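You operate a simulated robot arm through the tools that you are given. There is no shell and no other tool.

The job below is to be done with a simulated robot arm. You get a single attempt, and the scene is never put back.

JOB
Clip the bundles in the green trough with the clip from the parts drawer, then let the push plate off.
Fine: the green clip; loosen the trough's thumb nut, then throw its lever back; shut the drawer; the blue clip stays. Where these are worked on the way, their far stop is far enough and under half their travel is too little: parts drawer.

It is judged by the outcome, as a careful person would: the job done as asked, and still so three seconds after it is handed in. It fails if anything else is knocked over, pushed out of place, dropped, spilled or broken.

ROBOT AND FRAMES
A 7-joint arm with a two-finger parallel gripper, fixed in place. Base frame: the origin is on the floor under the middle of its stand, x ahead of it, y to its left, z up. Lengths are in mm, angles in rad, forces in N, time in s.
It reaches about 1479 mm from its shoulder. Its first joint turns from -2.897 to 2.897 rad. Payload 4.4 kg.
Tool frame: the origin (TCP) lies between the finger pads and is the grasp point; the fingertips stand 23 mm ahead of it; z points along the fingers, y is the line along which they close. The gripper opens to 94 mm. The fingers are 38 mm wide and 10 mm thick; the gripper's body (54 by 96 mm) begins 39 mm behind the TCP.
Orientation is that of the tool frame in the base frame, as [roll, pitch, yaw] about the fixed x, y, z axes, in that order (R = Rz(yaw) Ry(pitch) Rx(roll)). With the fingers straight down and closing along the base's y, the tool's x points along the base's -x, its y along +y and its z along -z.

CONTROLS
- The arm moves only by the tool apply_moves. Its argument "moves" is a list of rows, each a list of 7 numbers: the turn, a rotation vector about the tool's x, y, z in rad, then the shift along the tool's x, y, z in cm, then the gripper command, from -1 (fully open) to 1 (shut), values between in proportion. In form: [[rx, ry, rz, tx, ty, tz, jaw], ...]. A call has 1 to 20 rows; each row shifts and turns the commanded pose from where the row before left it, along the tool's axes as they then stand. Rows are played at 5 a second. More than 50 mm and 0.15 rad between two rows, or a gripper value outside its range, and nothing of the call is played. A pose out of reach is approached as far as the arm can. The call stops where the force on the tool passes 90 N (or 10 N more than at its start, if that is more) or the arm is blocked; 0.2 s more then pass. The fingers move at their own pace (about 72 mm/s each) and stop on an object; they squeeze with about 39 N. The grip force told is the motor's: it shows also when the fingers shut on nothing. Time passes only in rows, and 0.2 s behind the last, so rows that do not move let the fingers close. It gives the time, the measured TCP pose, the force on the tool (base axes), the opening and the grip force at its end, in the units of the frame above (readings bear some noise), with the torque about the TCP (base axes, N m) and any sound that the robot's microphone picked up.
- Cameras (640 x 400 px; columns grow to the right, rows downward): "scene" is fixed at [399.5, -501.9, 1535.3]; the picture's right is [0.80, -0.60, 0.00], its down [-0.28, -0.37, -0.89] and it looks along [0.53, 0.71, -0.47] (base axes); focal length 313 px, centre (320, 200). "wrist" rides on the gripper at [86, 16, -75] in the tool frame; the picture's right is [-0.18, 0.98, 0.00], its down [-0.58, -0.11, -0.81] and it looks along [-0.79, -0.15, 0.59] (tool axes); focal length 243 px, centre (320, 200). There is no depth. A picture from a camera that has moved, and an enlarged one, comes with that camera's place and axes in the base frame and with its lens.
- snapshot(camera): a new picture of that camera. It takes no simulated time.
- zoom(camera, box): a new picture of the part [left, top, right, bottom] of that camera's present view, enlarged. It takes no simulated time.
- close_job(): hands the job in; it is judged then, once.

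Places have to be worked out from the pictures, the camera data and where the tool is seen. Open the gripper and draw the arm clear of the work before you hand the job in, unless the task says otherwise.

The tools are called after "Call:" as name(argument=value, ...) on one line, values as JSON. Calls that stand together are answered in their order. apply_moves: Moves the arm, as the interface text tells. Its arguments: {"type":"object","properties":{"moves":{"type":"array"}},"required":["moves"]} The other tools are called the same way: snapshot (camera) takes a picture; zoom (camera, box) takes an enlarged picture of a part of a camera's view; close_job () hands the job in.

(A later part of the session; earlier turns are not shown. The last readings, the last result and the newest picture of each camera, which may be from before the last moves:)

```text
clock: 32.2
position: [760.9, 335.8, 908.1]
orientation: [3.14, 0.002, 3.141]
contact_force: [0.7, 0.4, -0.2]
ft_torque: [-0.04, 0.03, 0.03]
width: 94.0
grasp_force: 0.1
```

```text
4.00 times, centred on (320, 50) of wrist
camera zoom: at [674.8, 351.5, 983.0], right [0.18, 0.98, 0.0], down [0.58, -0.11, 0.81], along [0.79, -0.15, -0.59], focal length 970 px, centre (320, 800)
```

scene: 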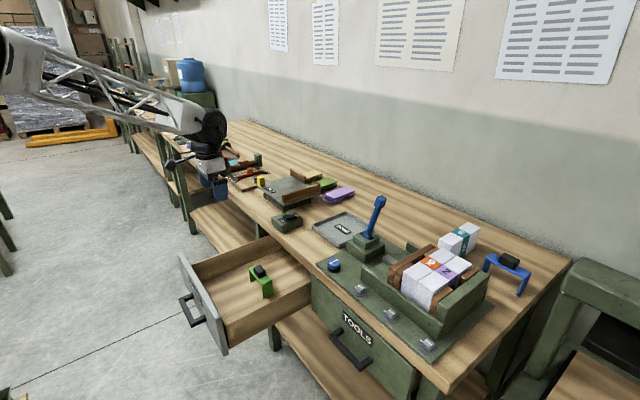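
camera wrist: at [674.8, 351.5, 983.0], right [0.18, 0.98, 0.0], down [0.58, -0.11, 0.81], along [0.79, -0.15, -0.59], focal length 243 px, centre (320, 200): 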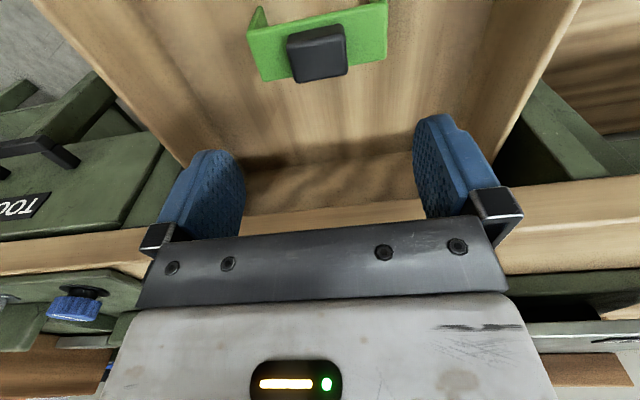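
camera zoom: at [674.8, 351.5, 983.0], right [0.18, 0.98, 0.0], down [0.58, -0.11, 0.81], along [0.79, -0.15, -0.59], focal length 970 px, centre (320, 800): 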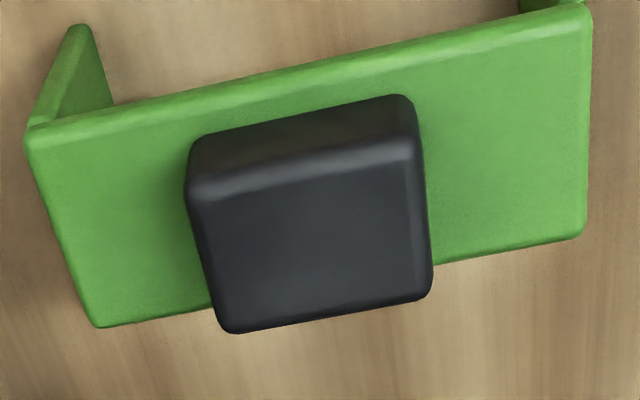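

Refined clip centre ≈ (760, 334.7), strap top 760–764. I descend to TCP z≈790, fingertips just above the strap.

Call:
apply_moves(moves=[[0, 0, 0, 0, -0.1, 3.5, -1], [0, 0, 0, 0, 0, 3.5, -1], [0, 0, 0, 0, 0, 3.0, -1], [0, 0, 0, 0, 0, 1.8, -1]])

Call:
snapshot(camera="wrist")

Call:
zoom(camera="scene", box=[225, 220, 305, 310])

```text
clock: 33.2
position: [761.3, 334.5, 791.1]
orientation: [3.139, 0.002, -3.14]
contact_force: [-0.6, -3.8, 16.0]
ft_torque: [-0.85, 0.11, 0.0]
width: 93.8
grasp_force: 0.1
```

```text
taken
camera wrist: at [674.8, 350.2, 865.9], right [0.18, 0.98, 0.0], down [0.58, -0.11, 0.81], along [0.79, -0.15, -0.59], focal length 243 px, centre (320, 200)
```

wrist: 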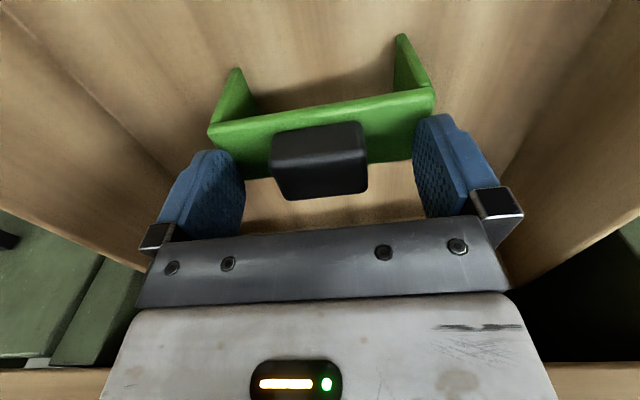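

```text
4.44 times, centred on (265, 265) of scene
camera zoom: at [399.5, -501.9, 1535.3], right [0.8, -0.6, 0.0], down [-0.28, -0.37, -0.89], along [0.53, 0.71, -0.47], focal length 1393 px, centre (564, -89)
```

zoom: 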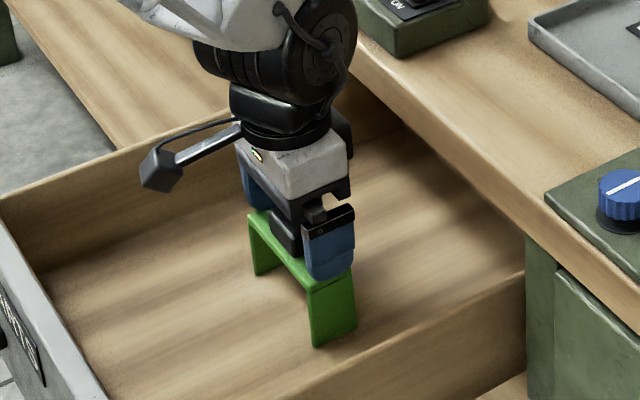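

Fingertips touched the strap (16 N), so its top is at z≈768. I raise 2.5 mm and close on the grip block.

Call:
apply_moves(moves=[[0, 0, 0, 0, 0, -0.25, -1], [0, 0, 0, 0, 0, 0, 1], [0, 0, 0, 0, 0, 0, 1], [0, 0, 0, 0, 0, 0, 1], [0, 0, 0, 0, 0, 0, 1], [0, 0, 0, 0, 0, 0, 1]])

Call:
snapshot(camera="wrist")

Call:
zoom(camera="scene", box=[225, 220, 305, 310])

```text
clock: 34.6
position: [759.3, 334.0, 792.8]
orientation: [3.14, 0.0, -3.14]
contact_force: [0.9, 0.0, 0.4]
ft_torque: [-0.03, -0.03, 0.0]
width: 43.3
grasp_force: 39.4
```

```text
taken
camera wrist: at [674.2, 350.2, 867.0], right [0.18, 0.98, 0.0], down [0.58, -0.11, 0.81], along [0.79, -0.15, -0.59], focal length 243 px, centre (320, 200)
```

wrist: 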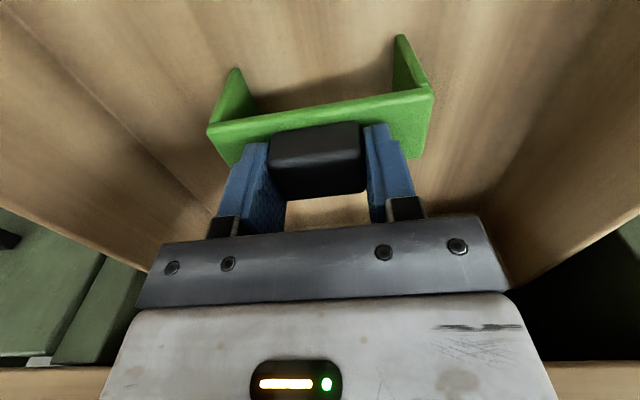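

```text
4.44 times, centred on (265, 265) of scene
camera zoom: at [399.5, -501.9, 1535.3], right [0.8, -0.6, 0.0], down [-0.28, -0.37, -0.89], along [0.53, 0.71, -0.47], focal length 1393 px, centre (564, -89)
```

zoom: 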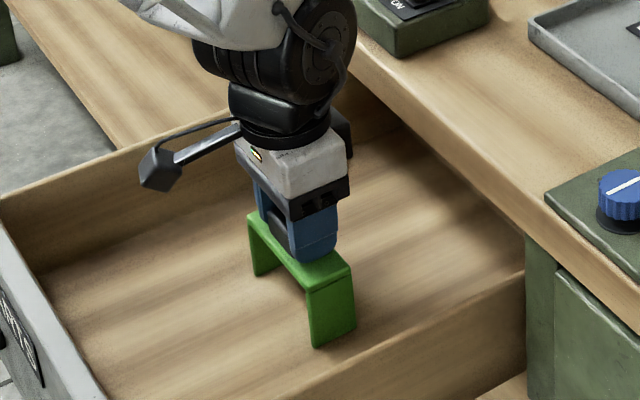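

Gripped the block firmly (43.3 mm). I lift straight up and check.

Call:
apply_moves(moves=[[0, 0, 0, 0, 0, -1, 1], [0, 0, 0, 0, 0, -2, 1], [0, 0, 0, 0, 0, -3, 1], [0, 0, 0, 0, 0, -4, 1], [0, 0, 0, 0, 0, -4, 1], [0, 0, 0, 0, 0, -4, 1], [0, 0, 0, 0, 0, -4, 1], [0, 0, 0, 0, 0, -4, 1], [0, 0, 0, 0, 0, -4, 1], [0, 0, 0, 0, 0, -4, 1], [0, 0, 0, 0, 0, -4, 1], [0, 0, 0, 0, 0, -4, 1], [0, 0, 0, 0, 0, -4, 1]])

Call:
snapshot(camera="wrist")

Call:
snapshot(camera="scene")

```text
clock: 37.4
position: [759.3, 333.2, 1253.2]
orientation: [3.141, 0.001, -3.141]
contact_force: [0.1, -0.4, -2.1]
ft_torque: [-0.02, 0.03, 0.03]
width: 43.2
grasp_force: 39.3
```

```text
taken
camera wrist: at [673.6, 349.4, 1326.7], right [0.18, 0.98, 0.0], down [0.58, -0.11, 0.81], along [0.79, -0.15, -0.59], focal length 243 px, centre (320, 200)
```

wrist: 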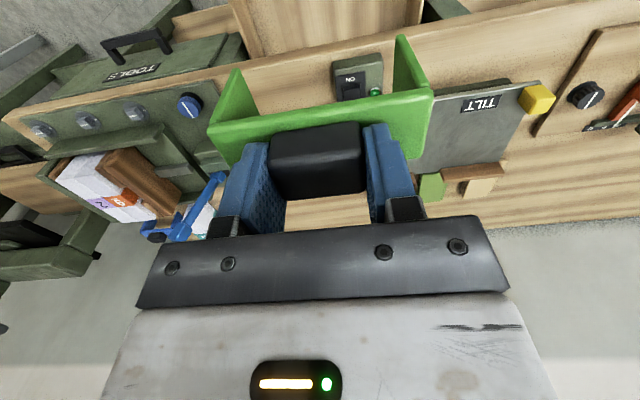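

```text
taken
```

scene: 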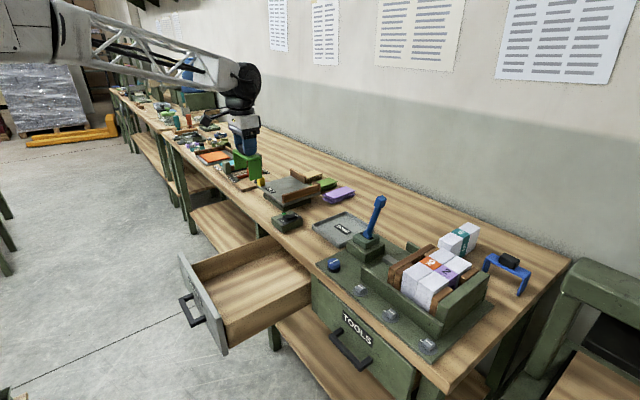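

The clip is held level. I travel at height in -y to y≈-184 for a look at the trough before moving over it.

Call:
apply_moves(moves=[[0, 0, 0, 0, -4.7, 0, 1], [0, 0, 0, 0, -4.7, 0, 1], [0, 0, 0, 0, -4.7, 0, 1], [0, 0, 0, 0, -4.7, 0, 1], [0, 0, 0, 0, -4.7, 0, 1], [0, 0, 0, 0, -4.7, 0, 1], [0, 0, 0, 0, -4.7, 0, 1], [0, 0, 0, 0, -4.7, 0, 1], [0, 0, 0, 0, -4.7, 0, 1], [0, 0, 0, 0, -4.7, 0, 1], [0, 0, 0, 0, -4.7, 0, 1]])

Call:
snapshot(camera="wrist")

Call:
snapshot(camera="scene")

```text
clock: 39.8
position: [760.3, -185.0, 1251.9]
orientation: [3.14, -0.001, 3.141]
contact_force: [0.0, -0.2, -0.3]
ft_torque: [0.05, -0.02, 0.0]
width: 43.5
grasp_force: 39.2
```

```text
taken
camera wrist: at [674.2, -168.1, 1325.8], right [0.18, 0.98, 0.0], down [0.58, -0.11, 0.81], along [0.79, -0.15, -0.59], focal length 243 px, centre (320, 200)
```

wrist: 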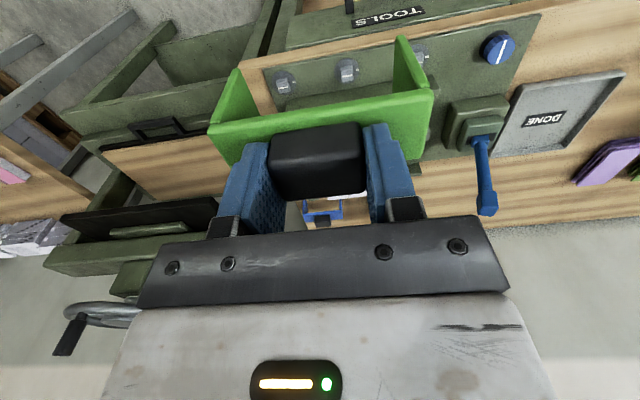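

```text
taken
```

scene: 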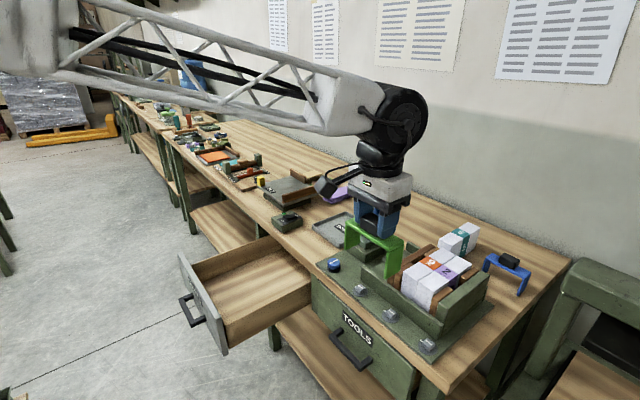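

The clip hides the trough in the wrist view, so I'll zoom with the scene camera for an accurate measure of slots and clip.

Call:
zoom(camera="scene", box=[385, 235, 495, 320])

Call:
zoom(camera="scene", box=[410, 235, 470, 285])

Call:
zoom(camera="scene", box=[330, 170, 420, 280])

```text
4.71 times, centred on (440, 278) of scene
camera zoom: at [399.5, -501.9, 1535.3], right [0.8, -0.6, 0.0], down [-0.28, -0.37, -0.89], along [0.53, 0.71, -0.47], focal length 1475 px, centre (-245, -165)
```

zoom: 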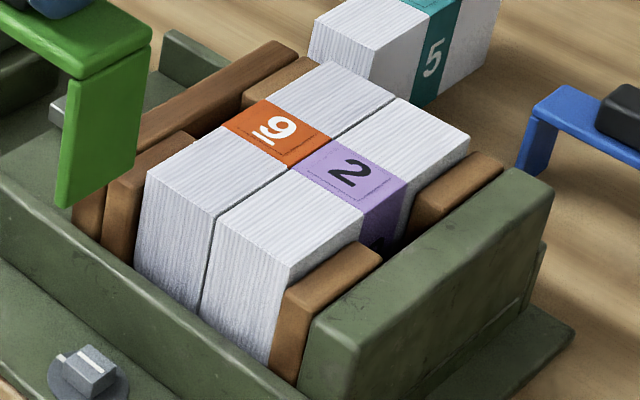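

```text
8.00 times, centred on (440, 260) of scene
camera zoom: at [399.5, -501.9, 1535.3], right [0.8, -0.6, 0.0], down [-0.28, -0.37, -0.89], along [0.53, 0.71, -0.47], focal length 2507 px, centre (-640, -280)
```

zoom: 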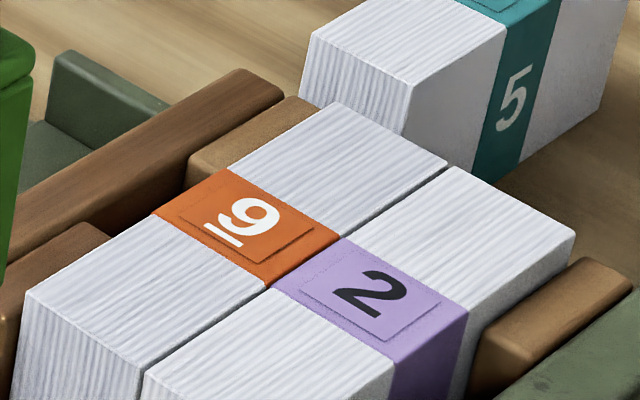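

```text
3.64 times, centred on (375, 225) of scene
camera zoom: at [399.5, -501.9, 1535.3], right [0.8, -0.6, 0.0], down [-0.28, -0.37, -0.89], along [0.53, 0.71, -0.47], focal length 1140 px, centre (120, 109)
```

zoom: 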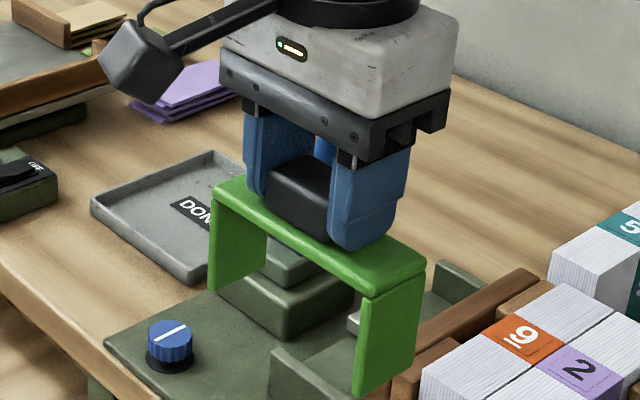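

Bundles' top z≈1011, pair spans y≈-228…-139.5 (88 mm), label centre ≈(1014, -184). I check the clip's leg thickness and inner span more closely.

Call:
zoom(camera="scene", box=[340, 210, 410, 290])

Call:
zoom(camera="wrist", box=[200, 30, 440, 180])

```text
5.00 times, centred on (375, 250) of scene
camera zoom: at [399.5, -501.9, 1535.3], right [0.8, -0.6, 0.0], down [-0.28, -0.37, -0.89], along [0.53, 0.71, -0.47], focal length 1567 px, centre (45, -50)
```

zoom: 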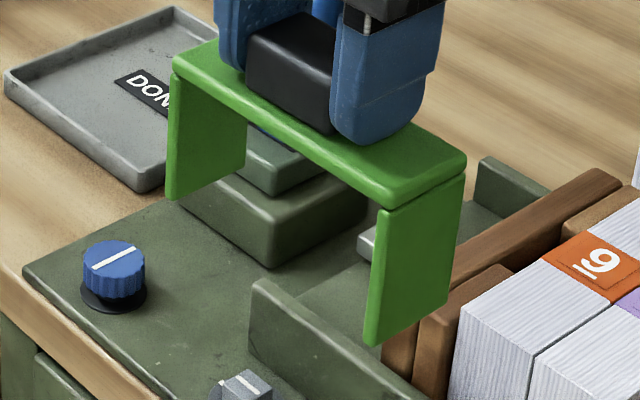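

```text
2.67 times, centred on (320, 105) of wrist
camera zoom: at [674.2, -168.1, 1325.8], right [0.18, 0.98, 0.0], down [0.58, -0.11, 0.81], along [0.79, -0.15, -0.59], focal length 647 px, centre (320, 453)
```

zoom: 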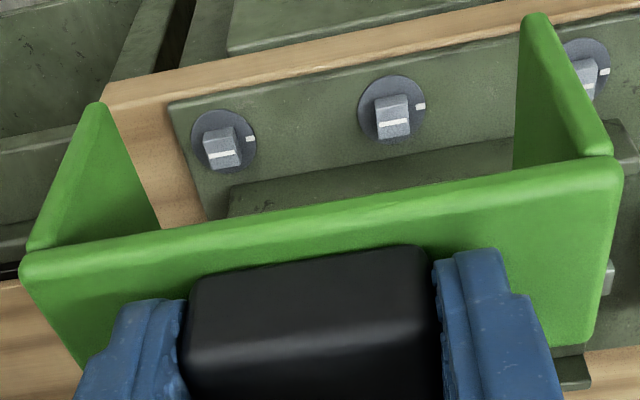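

Clip legs look ~8–9 mm thick (inner span ≈93 mm vs 88 mm bundles), so alignment must be within ~2 mm. I move over the bundles to x≈1013 and descend to a hover with the feet still above the bundle tops.

Call:
apply_moves(moves=[[0, 0, 0, -4.2, 0, 0, 1], [0, 0, 0, -4.2, 0, 0, 1], [0, 0, 0, -4.2, 0, 0, 1], [0, 0, 0, -4.2, 0, 0, 1], [0, 0, 0, -4.2, 0, 0, 1], [0, 0, 0, -4.3, 0.1, 0, 1], [0, 0, 0, 0, 0, 3.4, 1], [0, 0, 0, 0, 0, 3.4, 1], [0, 0, 0, 0, 0, 3.4, 1], [0, 0, 0, 0, 0, 3.2, 1]])

Call:
zoom(camera="scene", box=[385, 215, 495, 320])

Call:
snapshot(camera="wrist")

Call:
snapshot(camera="scene")

```text
clock: 42.0
position: [1013.3, -182.3, 1118.8]
orientation: [3.14, 0.002, 3.14]
contact_force: [0.7, 0.0, -0.3]
ft_torque: [0.01, 0.02, 0.0]
width: 43.4
grasp_force: 39.2
```

```text
3.81 times, centred on (440, 268) of scene
camera zoom: at [399.5, -501.9, 1535.3], right [0.8, -0.6, 0.0], down [-0.28, -0.37, -0.89], along [0.53, 0.71, -0.47], focal length 1194 px, centre (-137, -57)
```

zoom: 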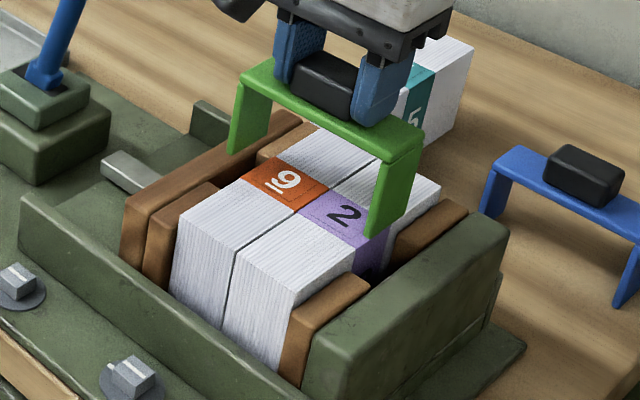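

```text
taken
camera wrist: at [927.1, -166.3, 1192.3], right [0.18, 0.98, 0.0], down [0.58, -0.11, 0.81], along [0.79, -0.15, -0.59], focal length 243 px, centre (320, 200)
```

wrist: 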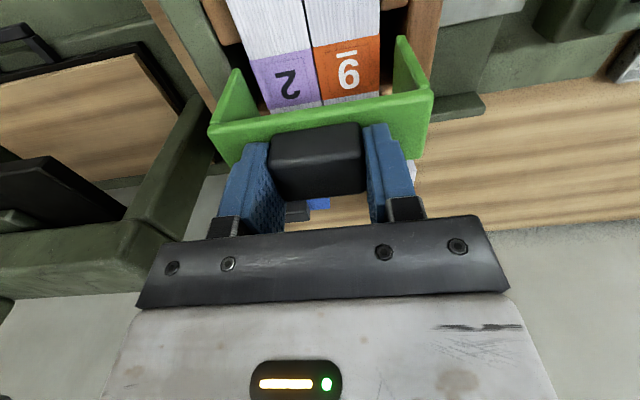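

```text
taken
```

scene: 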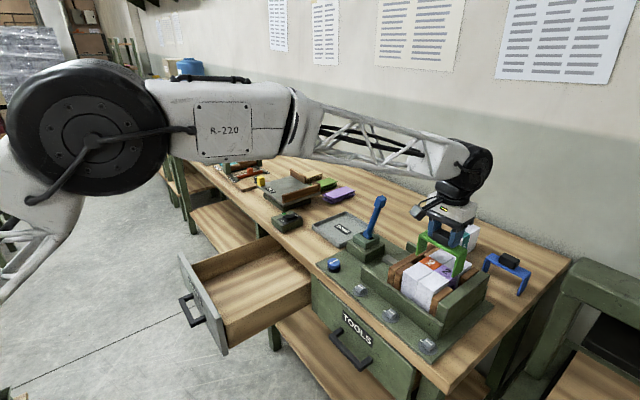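

The wrist view now shows the bundles beneath the clip; I zoom to measure alignment.

Call:
zoom(camera="wrist", box=[190, 0, 450, 170])

Call:
zoom(camera="scene", box=[410, 225, 480, 290])

```text
2.35 times, centred on (320, 85) of wrist
camera zoom: at [927.1, -166.3, 1192.3], right [0.18, 0.98, 0.0], down [0.58, -0.11, 0.81], along [0.79, -0.15, -0.59], focal length 571 px, centre (320, 471)
```

zoom: 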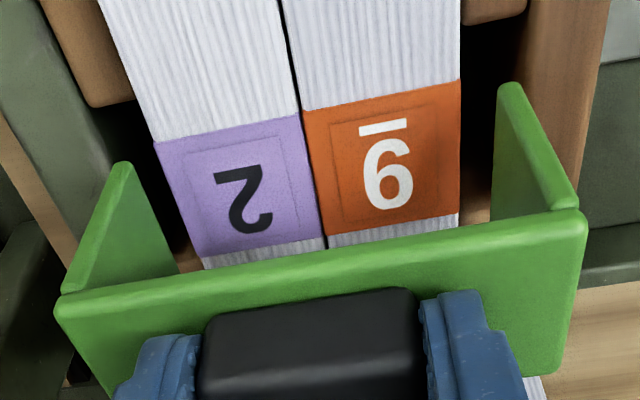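

```text
6.15 times, centred on (445, 258) of scene
camera zoom: at [399.5, -501.9, 1535.3], right [0.8, -0.6, 0.0], down [-0.28, -0.37, -0.89], along [0.53, 0.71, -0.47], focal length 1928 px, centre (-449, -154)
```

zoom: 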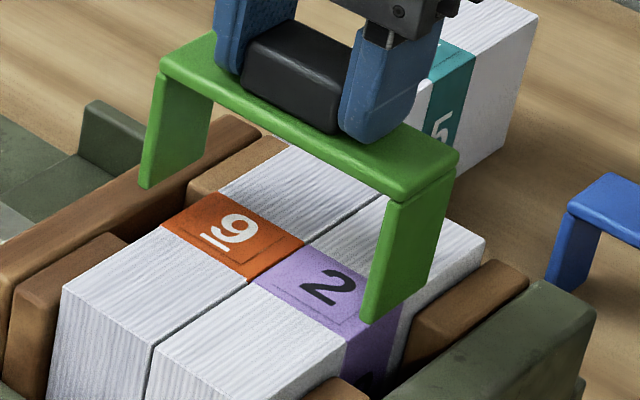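

Relative measure: clip centre y≈-182.2, bundle centre y≈-184.6; x is fine. I shift -2.3 mm in y and descend 14 mm to just above the bundles.

Call:
apply_moves(moves=[[0, 0, 0, 0, -0.23, 0, 1], [0, 0, 0, 0, 0, 0.7, 1], [0, 0, 0, 0, 0, 0.7, 1], [0, 0, 0, 0, 0, 0, 1]])

Call:
zoom(camera="wrist", box=[190, 0, 450, 170])

Call:
zoom(camera="scene", box=[410, 225, 480, 290])

```text
clock: 43.0
position: [1013.0, -184.5, 1102.6]
orientation: [-3.141, 0.0, 3.141]
contact_force: [0.6, -0.3, -0.5]
ft_torque: [0.02, 0.04, -0.01]
width: 43.4
grasp_force: 39.2
```

```text
2.35 times, centred on (320, 85) of wrist
camera zoom: at [926.7, -168.3, 1177.4], right [0.18, 0.98, 0.0], down [0.58, -0.11, 0.81], along [0.79, -0.15, -0.59], focal length 571 px, centre (320, 471)
```

zoom: 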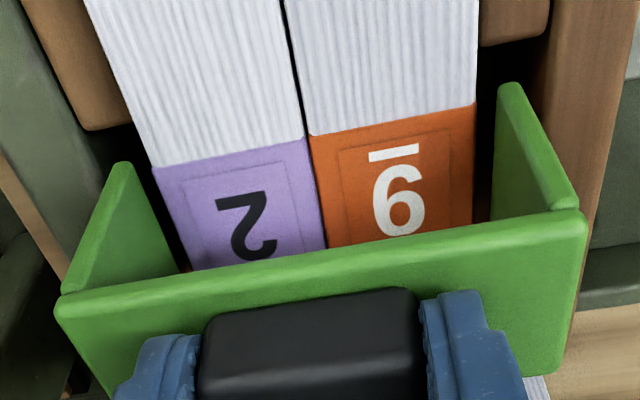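

```text
6.15 times, centred on (445, 258) of scene
camera zoom: at [399.5, -501.9, 1535.3], right [0.8, -0.6, 0.0], down [-0.28, -0.37, -0.89], along [0.53, 0.71, -0.47], focal length 1928 px, centre (-449, -154)
```

zoom: 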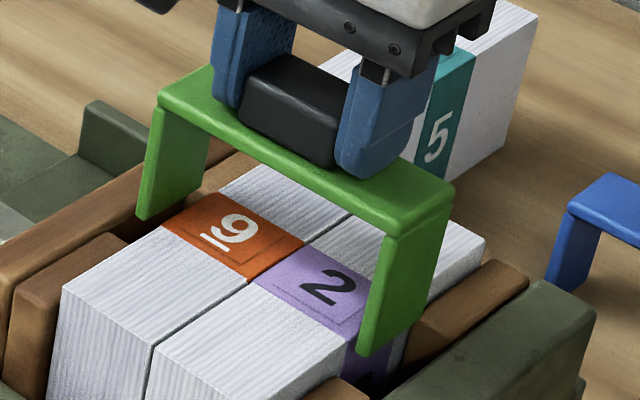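

Centered: gaps of ~3 mm each side. I descend in small steps, checking the force.

Call:
apply_moves(moves=[[0, 0, 0, 0, 0, 0.5, 1], [0, 0, 0, 0, 0, 0.5, 1], [0, 0, 0, 0, 0, 0, 1]])

Call:
zoom(camera="wrist", box=[190, 0, 450, 170])

```text
clock: 43.8
position: [1012.8, -184.0, 1094.1]
orientation: [3.139, 0.0, -3.141]
contact_force: [0.4, 0.0, -0.2]
ft_torque: [-0.01, 0.03, 0.03]
width: 43.4
grasp_force: 38.7
```

```text
2.35 times, centred on (320, 85) of wrist
camera zoom: at [926.5, -168.1, 1167.5], right [0.18, 0.98, 0.0], down [0.58, -0.11, 0.81], along [0.79, -0.15, -0.59], focal length 571 px, centre (320, 471)
```

zoom: 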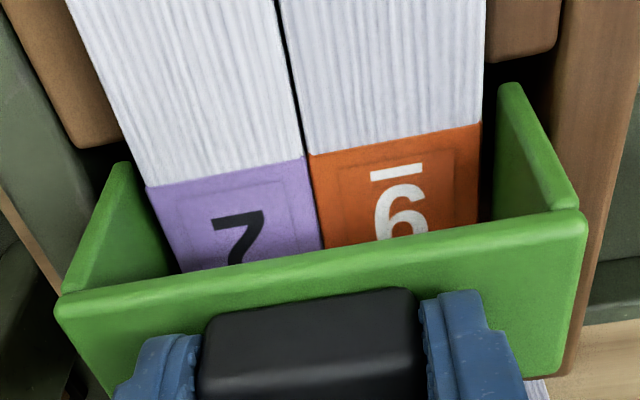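

Feet are now just inside the slots with no contact; the -y gap looks slightly smaller, so I shift -0.7 mm and continue down.

Call:
apply_moves(moves=[[0, 0, 0, 0, -0.07, 0.4, 1], [0, 0, 0, 0, 0, 0.5, 1], [0, 0, 0, 0, 0, 0.5, 1], [0, 0, 0, 0, 0, 0, 1]])

Call:
zoom(camera="wrist", box=[190, 0, 450, 170])

Call:
zoom(camera="scene", box=[410, 225, 480, 290])

```text
clock: 44.8
position: [1012.3, -185.1, 1078.8]
orientation: [3.14, -0.001, 3.141]
contact_force: [-0.4, -0.4, -0.4]
ft_torque: [-0.01, 0.02, 0.03]
width: 43.3
grasp_force: 38.7
```

```text
2.35 times, centred on (320, 85) of wrist
camera zoom: at [926.2, -168.8, 1154.0], right [0.18, 0.98, 0.0], down [0.58, -0.11, 0.81], along [0.79, -0.15, -0.59], focal length 571 px, centre (320, 471)
```

zoom: 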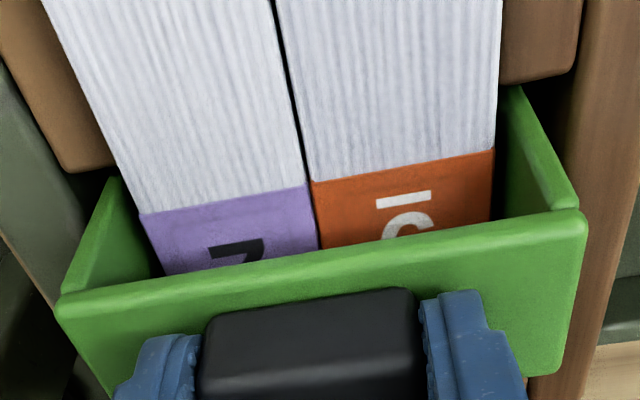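

```text
6.15 times, centred on (445, 258) of scene
camera zoom: at [399.5, -501.9, 1535.3], right [0.8, -0.6, 0.0], down [-0.28, -0.37, -0.89], along [0.53, 0.71, -0.47], focal length 1928 px, centre (-449, -154)
```

zoom: 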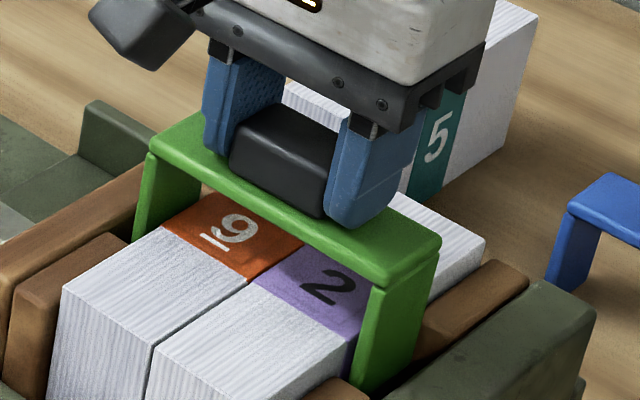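

Going in without contact. I continue 25 mm down, then feel for the seat.

Call:
apply_moves(moves=[[0, 0, 0, 0, 0, 0.6, 1], [0, 0, 0, 0, 0, 0.6, 1], [0, 0, 0, 0, 0, 0.6, 1], [0, 0, 0, 0, 0, 0.6, 1], [0, 0, 0, 0, 0, 0.3, 1], [0, 0, 0, 0, 0, 0, 1]])

Call:
zoom(camera="wrist", box=[190, 0, 450, 170])

Call:
zoom(camera="scene", box=[410, 225, 480, 290])

```text
clock: 46.2
position: [1011.9, -185.5, 1052.2]
orientation: [3.14, 0.0, 3.141]
contact_force: [-1.5, -0.5, -0.7]
ft_torque: [-0.01, -0.01, -0.02]
width: 43.2
grasp_force: 38.6
```

```text
2.35 times, centred on (320, 85) of wrist
camera zoom: at [926.6, -169.1, 1126.7], right [0.18, 0.98, 0.0], down [0.58, -0.11, 0.81], along [0.79, -0.15, -0.59], focal length 571 px, centre (320, 471)
```

zoom: 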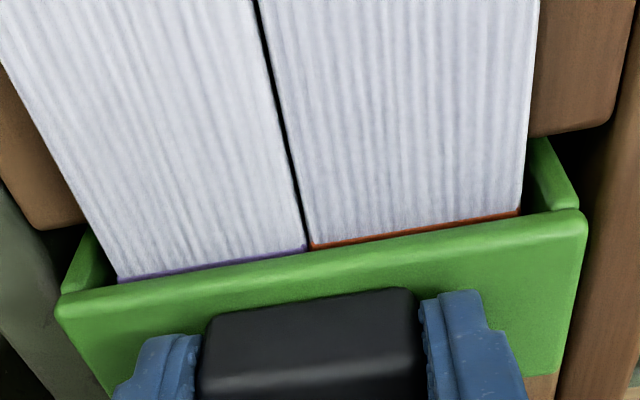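

```text
6.15 times, centred on (445, 258) of scene
camera zoom: at [399.5, -501.9, 1535.3], right [0.8, -0.6, 0.0], down [-0.28, -0.37, -0.89], along [0.53, 0.71, -0.47], focal length 1928 px, centre (-449, -154)
```

zoom: 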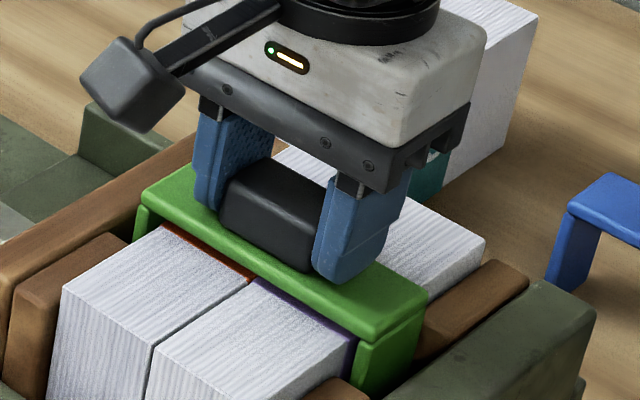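

Nearly seated, still no contact. I lower in 2–3 mm steps until a reaction force appears.

Call:
apply_moves(moves=[[0, 0, 0, 0, 0, 0.3, 1], [0, 0, 0, 0, 0, 0.3, 1], [0, 0, 0, 0, 0, 0, 1]])

Call:
apply_moves(moves=[[0, 0, 0, 0, 0, 0.2, 1], [0, 0, 0, 0, 0, 0, 1]])

Call:
zoom(camera="wrist", box=[190, 0, 450, 170])

```text
clock: 47.0
position: [1013.0, -185.2, 1046.9]
orientation: [3.14, 0.0, -3.141]
contact_force: [0.3, 0.5, -1.1]
ft_torque: [0.0, 0.0, 0.02]
width: 43.4
grasp_force: 38.9
```

```text
clock: 47.6
position: [1012.7, -183.5, 1045.2]
orientation: [3.14, 0.002, -3.141]
contact_force: [-1.2, 1.3, 13.7]
ft_torque: [-0.07, 0.29, -0.01]
width: 43.3
grasp_force: 38.9
```

```text
2.35 times, centred on (320, 85) of wrist
camera zoom: at [926.4, -168.9, 1120.1], right [0.18, 0.98, 0.0], down [0.58, -0.11, 0.81], along [0.79, -0.15, -0.59], focal length 571 px, centre (320, 471)
```

zoom: 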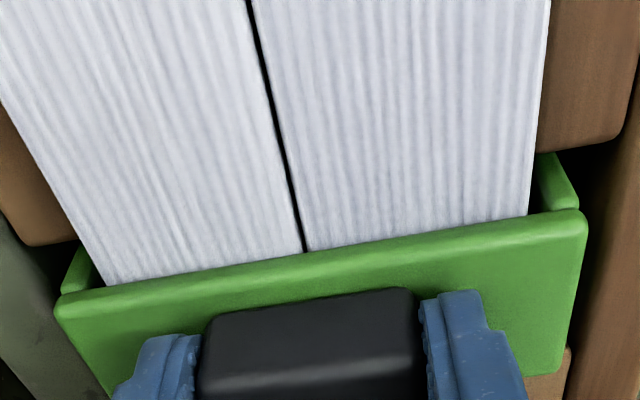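

A 13.7 N reaction – the strap seems to rest on the bundles. I check flushness in the scene view.

Call:
zoom(camera="scene", box=[415, 240, 475, 295])

```text
7.27 times, centred on (445, 268) of scene
camera zoom: at [399.5, -501.9, 1535.3], right [0.8, -0.6, 0.0], down [-0.28, -0.37, -0.89], along [0.53, 0.71, -0.47], focal length 2279 px, centre (-589, -291)
```

zoom: 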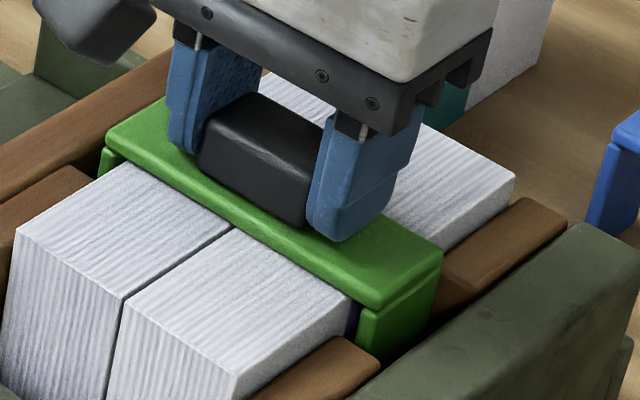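

Flush. I press lightly another 1.5 mm to confirm it is fully seated.

Call:
apply_moves(moves=[[0, 0, 0, 0, 0, 0.15, 1], [0, 0, 0, 0, 0, 0, 1]])

```text
clock: 48.2
position: [1012.5, -185.4, 1045.2]
orientation: [3.14, 0.003, 3.141]
contact_force: [-5.3, 2.4, 35.6]
ft_torque: [-0.04, 0.58, 0.0]
width: 43.1
grasp_force: 38.7
```

Seated firmly (z unchanged, 36 N). I relieve the pressing force, open the fingers moderately, and rise.

Call:
apply_moves(moves=[[0, 0, 0, 0, 0, -0.3, 1], [0, 0, 0, 0, 0, 0, -0.4], [0, 0, 0, 0, 0, 0, -0.4], [0, 0, 0, 0, 0, 0, -0.4]])

Call:
zoom(camera="scene", box=[415, 240, 475, 295])

Call:
snapshot(camera="wrist")

```text
clock: 49.2
position: [1012.0, -184.6, 1046.3]
orientation: [3.14, 0.0, 3.141]
contact_force: [1.0, 4.4, 18.1]
ft_torque: [-0.12, -0.02, 0.01]
width: 61.6
grasp_force: 0.1
```

```text
7.27 times, centred on (445, 268) of scene
camera zoom: at [399.5, -501.9, 1535.3], right [0.8, -0.6, 0.0], down [-0.28, -0.37, -0.89], along [0.53, 0.71, -0.47], focal length 2279 px, centre (-589, -291)
```

zoom: 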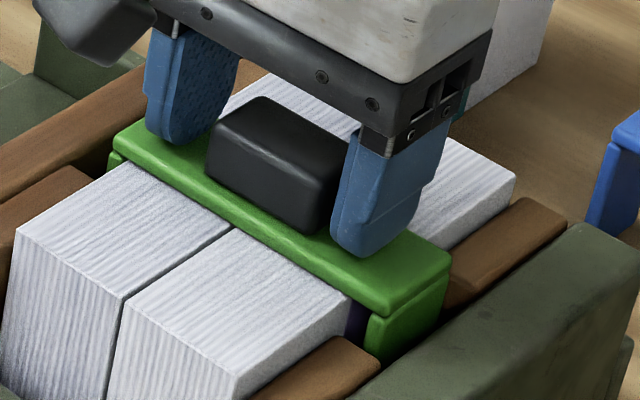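

```text
taken
camera wrist: at [926.2, -169.1, 1120.1], right [0.18, 0.98, 0.0], down [0.58, -0.11, 0.81], along [0.79, -0.15, -0.59], focal length 243 px, centre (320, 200)
```

wrist: 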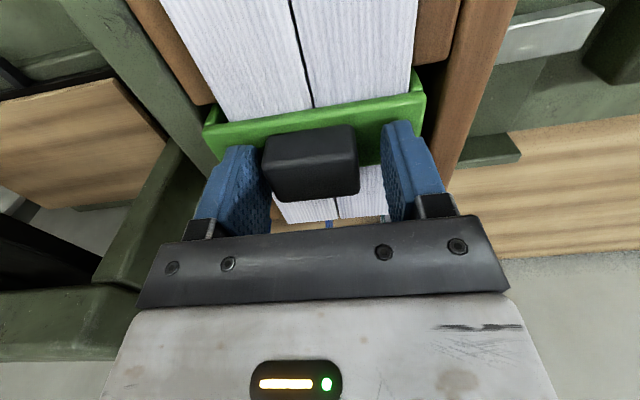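

Released; fingertips still rest on the strap (18 N). I rise straight up and check the clip stays.

Call:
apply_moves(moves=[[0, 0, 0, 0, 0, -0.5, -0.4], [0, 0, 0, 0, 0, -1, -0.4], [0, 0, 0, 0, 0, -2, -0.4], [0, 0, 0, 0, 0, -4, -0.4], [0, 0, 0, 0, 0, -4, -0.4], [0, 0, 0, 0, 0, -4, -0.4], [0, 0, 0, 0, 0, -4, -0.4]])

Call:
zoom(camera="scene", box=[385, 235, 495, 320])

Call:
snapshot(camera="wrist")

```text
clock: 50.8
position: [1013.1, -184.6, 1239.6]
orientation: [3.14, 0.001, 3.141]
contact_force: [0.5, -0.1, -0.4]
ft_torque: [-0.02, 0.04, -0.03]
width: 66.0
grasp_force: 0.1
```

```text
4.71 times, centred on (440, 278) of scene
camera zoom: at [399.5, -501.9, 1535.3], right [0.8, -0.6, 0.0], down [-0.28, -0.37, -0.89], along [0.53, 0.71, -0.47], focal length 1475 px, centre (-245, -165)
```

zoom: 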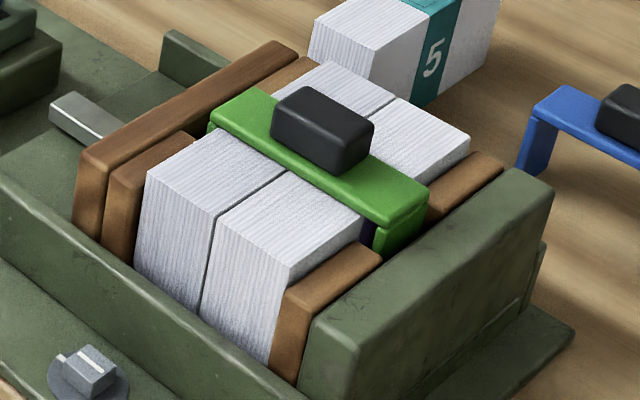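

```text
taken
camera wrist: at [926.7, -168.7, 1314.3], right [0.18, 0.98, 0.0], down [0.58, -0.11, 0.81], along [0.79, -0.15, -0.59], focal length 243 px, centre (320, 200)
```

wrist: 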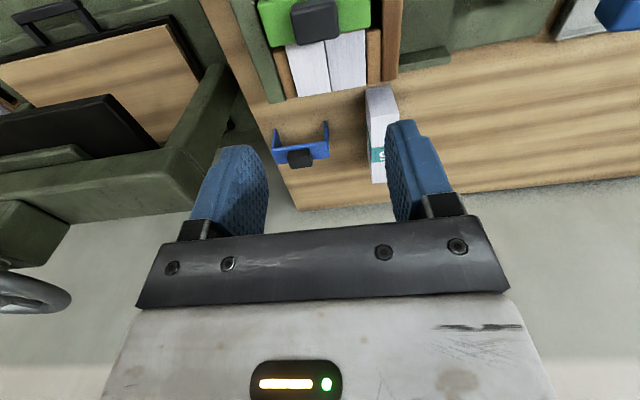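

The green clip stays seated on both bundles. Next the thumb nut, which I place at ≈(881, 71) with its top at z≈930 and ~38 mm diameter; I move above it at height.

Call:
apply_moves(moves=[[0, 0, 0, 2.2, 4.26, 0, -1], [0, 0, 0, 2.2, 4.26, 0, -1], [0, 0, 0, 2.2, 4.26, 0, -1], [0, 0, 0, 2.2, 4.26, 0, -1], [0, 0, 0, 2.2, 4.26, 0, -1], [0, 0, 0, 2.2, 4.26, 0, -1], [0, 0, 0, 4, 0, 0, -1], [0, 0, 0, 4, 0, 0, -1], [0, 0, 0, 4, 0, 0, -1]])

Call:
snapshot(camera="wrist")

Call:
snapshot(camera="scene")

```text
clock: 52.8
position: [760.7, 69.9, 1241.5]
orientation: [3.139, 0.0, -3.141]
contact_force: [0.7, 0.3, -0.3]
ft_torque: [0.01, 0.02, 0.02]
width: 94.0
grasp_force: 0.0
```

```text
taken
camera wrist: at [673.9, 86.8, 1314.7], right [0.18, 0.98, 0.0], down [0.58, -0.11, 0.81], along [0.79, -0.15, -0.59], focal length 243 px, centre (320, 200)
```

wrist: 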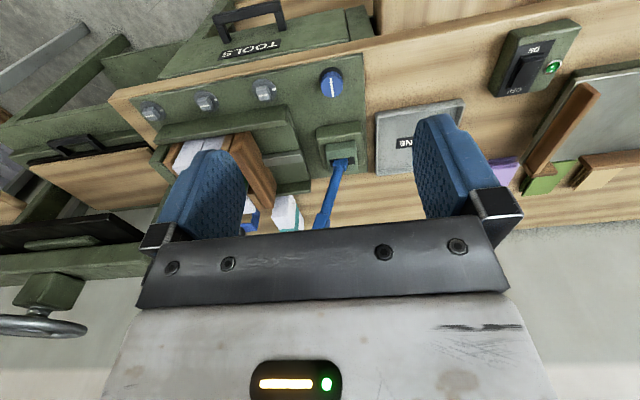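

```text
taken
```

scene: 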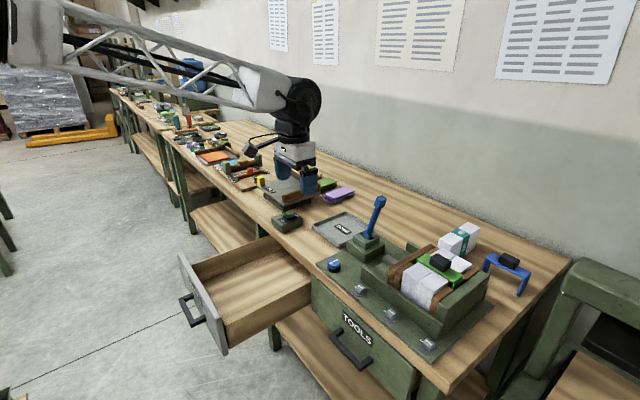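

I zoom in on the thumb nut and the lever from both cameras to triangulate them.

Call:
zoom(camera="wrist", box=[280, 50, 400, 120])

Call:
zoom(camera="scene", box=[315, 190, 395, 280])

Call:
zoom(camera="wrist", box=[280, 100, 400, 240])

```text
5.33 times, centred on (340, 85) of wrist
camera zoom: at [673.9, 86.8, 1314.7], right [0.18, 0.98, 0.0], down [0.58, -0.11, 0.81], along [0.79, -0.15, -0.59], focal length 1294 px, centre (213, 813)
```

zoom: 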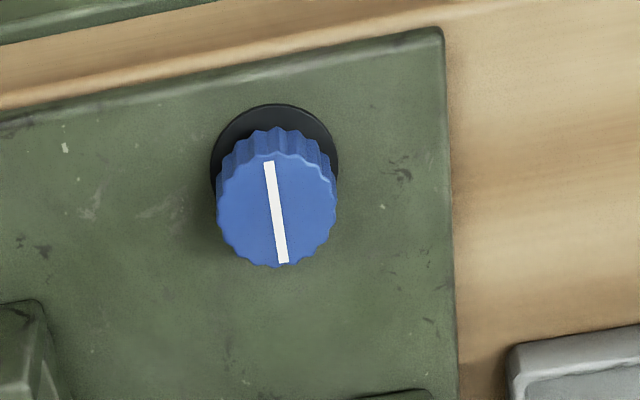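

```text
4.44 times, centred on (355, 235) of scene
camera zoom: at [399.5, -501.9, 1535.3], right [0.8, -0.6, 0.0], down [-0.28, -0.37, -0.89], along [0.53, 0.71, -0.47], focal length 1393 px, centre (164, 44)
```

zoom: 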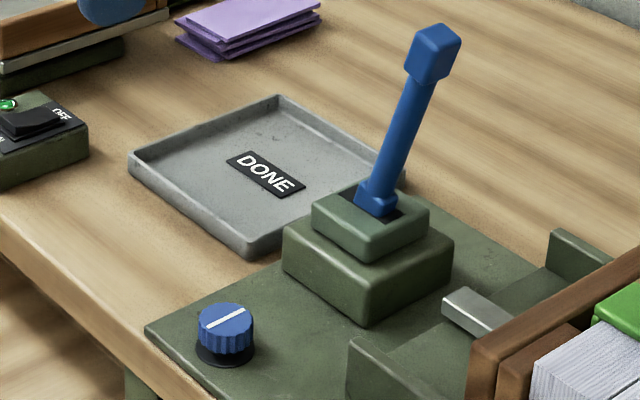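

```text
2.86 times, centred on (340, 170) of wrist
camera zoom: at [673.9, 86.8, 1314.7], right [0.18, 0.98, 0.0], down [0.58, -0.11, 0.81], along [0.79, -0.15, -0.59], focal length 693 px, centre (263, 286)
```

zoom: 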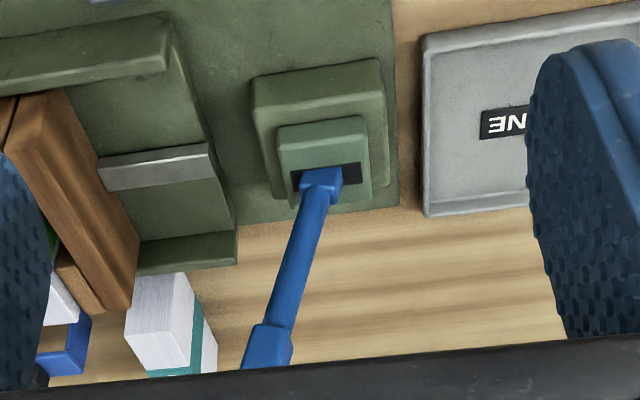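

Nut top centre ≈ (881, 68, 931); the lever's slot runs along y. I go above the nut and pre-rotate the gripper clockwise (from above) by 1.4 rad so that I have room for a long counter-clockwise turn.

Call:
apply_moves(moves=[[0, 0, 0, -4.02, -0.06, 0, -0.5], [0, 0, 0, -4.02, -0.06, 0, -0.5], [0, 0, 0, -4.02, -0.06, 0, -0.5], [0, 0, 0.14, 0, 0, 0, -0.5], [0, 0, 0.14, 0, 0, 0, -0.5], [0, 0, 0.14, 0, 0, 0, -0.5], [0, 0, 0.14, 0, 0, 0, -0.5], [0, 0, 0.14, 0, 0, 0, -0.5], [0, 0, 0.14, 0, 0, 0, -0.5], [0, 0, 0.14, 0, 0, 0, -0.5], [0, 0, 0.14, 0, 0, 0, -0.5], [0, 0, 0.14, 0, 0, 0, -0.5], [0, 0, 0.14, 0, 0, 0, -0.5]])

Call:
snapshot(camera="wrist")

Call:
snapshot(camera="scene")

```text
clock: 55.6
position: [881.8, 69.2, 1241.7]
orientation: [3.14, -0.002, 1.74]
contact_force: [0.7, -0.7, -0.1]
ft_torque: [-0.03, -0.01, 0.02]
width: 70.2
grasp_force: 0.0
```

```text
taken
camera wrist: at [883.1, 156.2, 1316.1], right [1.0, -0.02, 0.0], down [-0.01, -0.59, 0.81], along [-0.01, -0.81, -0.59], focal length 243 px, centre (320, 200)
```

wrist: 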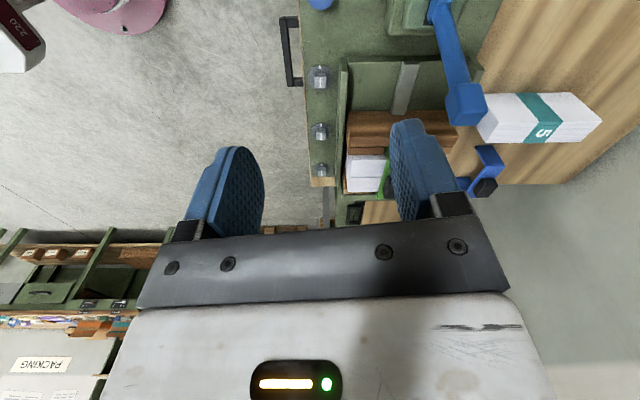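

```text
taken
```

scene: 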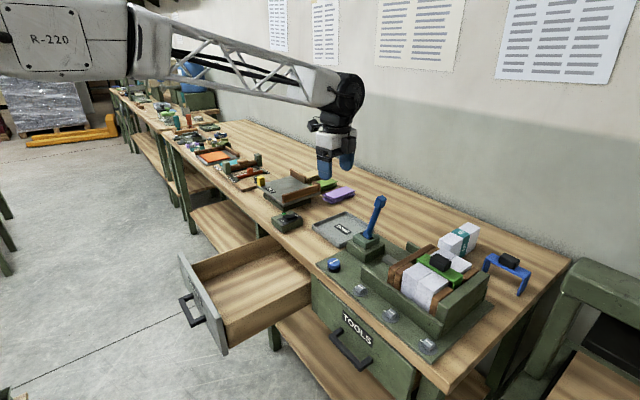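

Rotation works (yaw 1.74). I descend toward the nut, first to z≈962.

Call:
apply_moves(moves=[[0, 0, 0, 0, 0, 4, -0.5], [0, 0, 0, 0, 0, 4, -0.5], [0, 0, 0, 0, 0, 4, -0.5], [0, 0, 0, 0, 0, 4, -0.5], [0, 0, 0, 0, 0, 4, -0.5], [0, 0, 0, 0, 0, 4, -0.5], [0, 0, 0, 0, 0, 4, -0.5]])

Call:
snapshot(camera="wrist")

Call:
zoom(camera="scene", box=[290, 200, 400, 300])

```text
clock: 57.2
position: [882.6, 69.4, 961.2]
orientation: [3.14, -0.003, 1.742]
contact_force: [0.1, -1.3, 0.4]
ft_torque: [0.01, 0.01, -0.01]
width: 70.6
grasp_force: 0.0
```

```text
taken
camera wrist: at [883.4, 157.6, 1035.9], right [1.0, -0.01, 0.0], down [-0.01, -0.59, 0.81], along [-0.01, -0.81, -0.59], focal length 243 px, centre (320, 200)
```

wrist: 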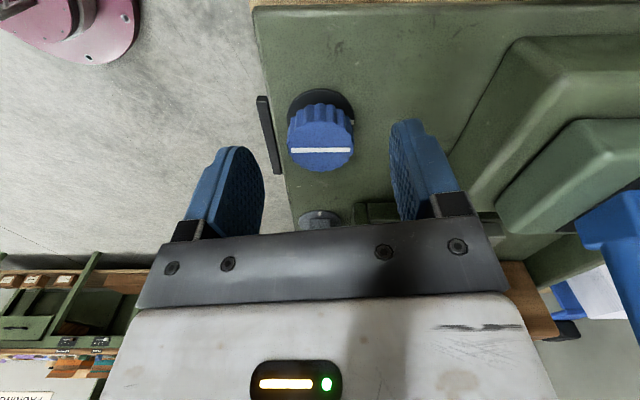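

```text
4.00 times, centred on (345, 250) of scene
camera zoom: at [399.5, -501.9, 1535.3], right [0.8, -0.6, 0.0], down [-0.28, -0.37, -0.89], along [0.53, 0.71, -0.47], focal length 1254 px, centre (220, 0)
```

zoom: 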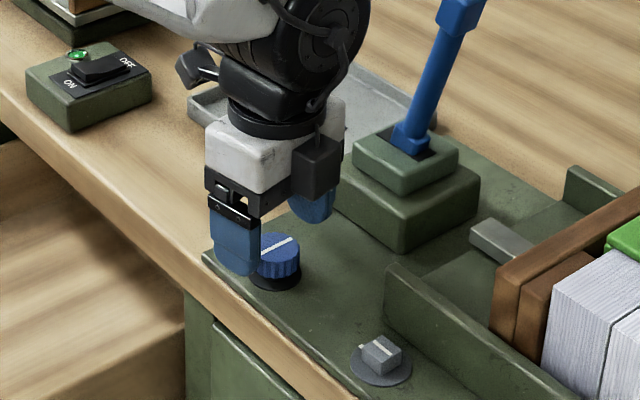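

I zoom on the nut to centre the gripper's axis on it precisely.

Call:
zoom(camera="wrist", box=[260, 70, 380, 190])

Call:
zoom(camera="scene", box=[320, 240, 380, 290])

```text
3.33 times, centred on (320, 130) of wrist
camera zoom: at [883.4, 157.6, 1035.9], right [1.0, -0.01, 0.0], down [-0.01, -0.59, 0.81], along [-0.01, -0.81, -0.59], focal length 809 px, centre (320, 433)
```

zoom: 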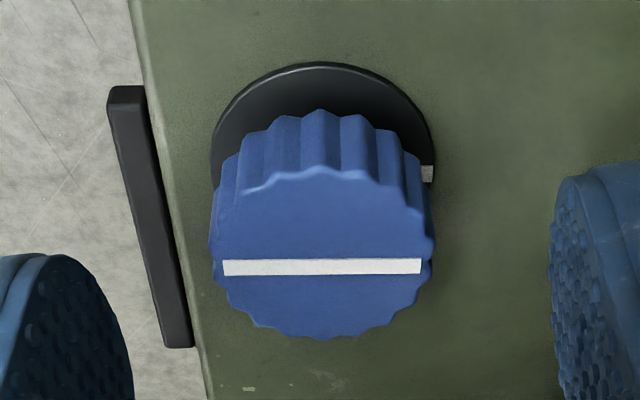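

```text
8.00 times, centred on (350, 265) of scene
camera zoom: at [399.5, -501.9, 1535.3], right [0.8, -0.6, 0.0], down [-0.28, -0.37, -0.89], along [0.53, 0.71, -0.47], focal length 2507 px, centre (80, -320)
```

zoom: 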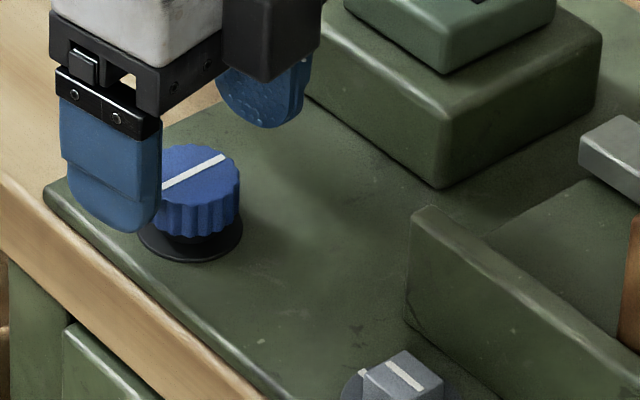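

Combining views the nut's centre is ≈(882.4, 66, 933). I shift about -3 mm in y, then lower so the fingertips surround the knurled body.

Call:
apply_moves(moves=[[0, 0, 0, -0.315, -0.054, 0, -0.5], [0, 0, 0, 0, 0, 1.2, -0.5], [0, 0, 0, 0, 0, 1.0, -0.5], [0, 0, 0, 0, 0, 0, -0.5]])

Call:
zoom(camera="wrist", box=[220, 70, 420, 240])

Call:
zoom(camera="scene", box=[320, 240, 380, 290])

```text
clock: 58.2
position: [881.8, 66.5, 939.0]
orientation: [3.141, -0.001, 1.742]
contact_force: [0.8, 0.2, 0.0]
ft_torque: [0.02, 0.01, 0.0]
width: 70.3
grasp_force: 0.0
```

```text
2.35 times, centred on (320, 155) of wrist
camera zoom: at [883.1, 154.0, 1014.3], right [1.0, -0.01, 0.0], down [-0.01, -0.59, 0.81], along [-0.01, -0.81, -0.59], focal length 571 px, centre (320, 306)
```

zoom: 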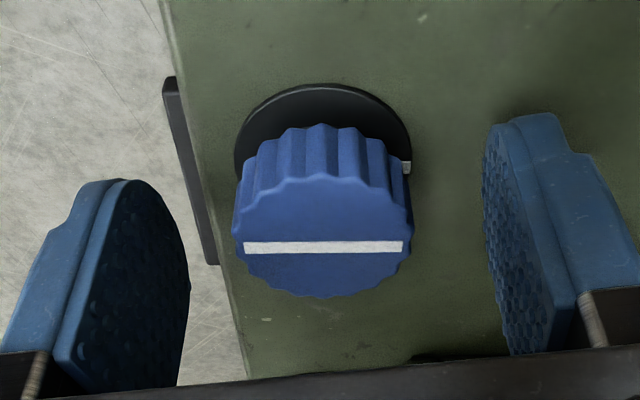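

```text
8.00 times, centred on (350, 265) of scene
camera zoom: at [399.5, -501.9, 1535.3], right [0.8, -0.6, 0.0], down [-0.28, -0.37, -0.89], along [0.53, 0.71, -0.47], focal length 2507 px, centre (80, -320)
```

zoom: 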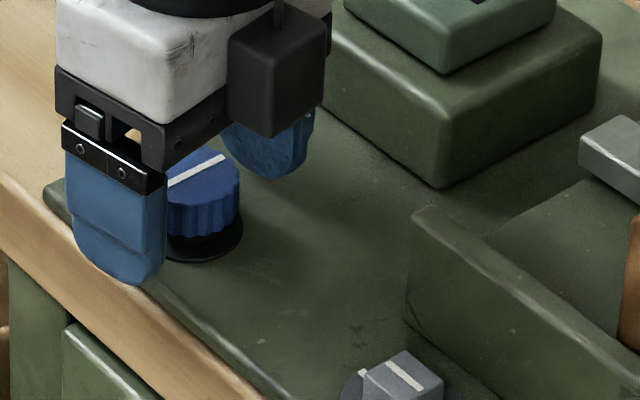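

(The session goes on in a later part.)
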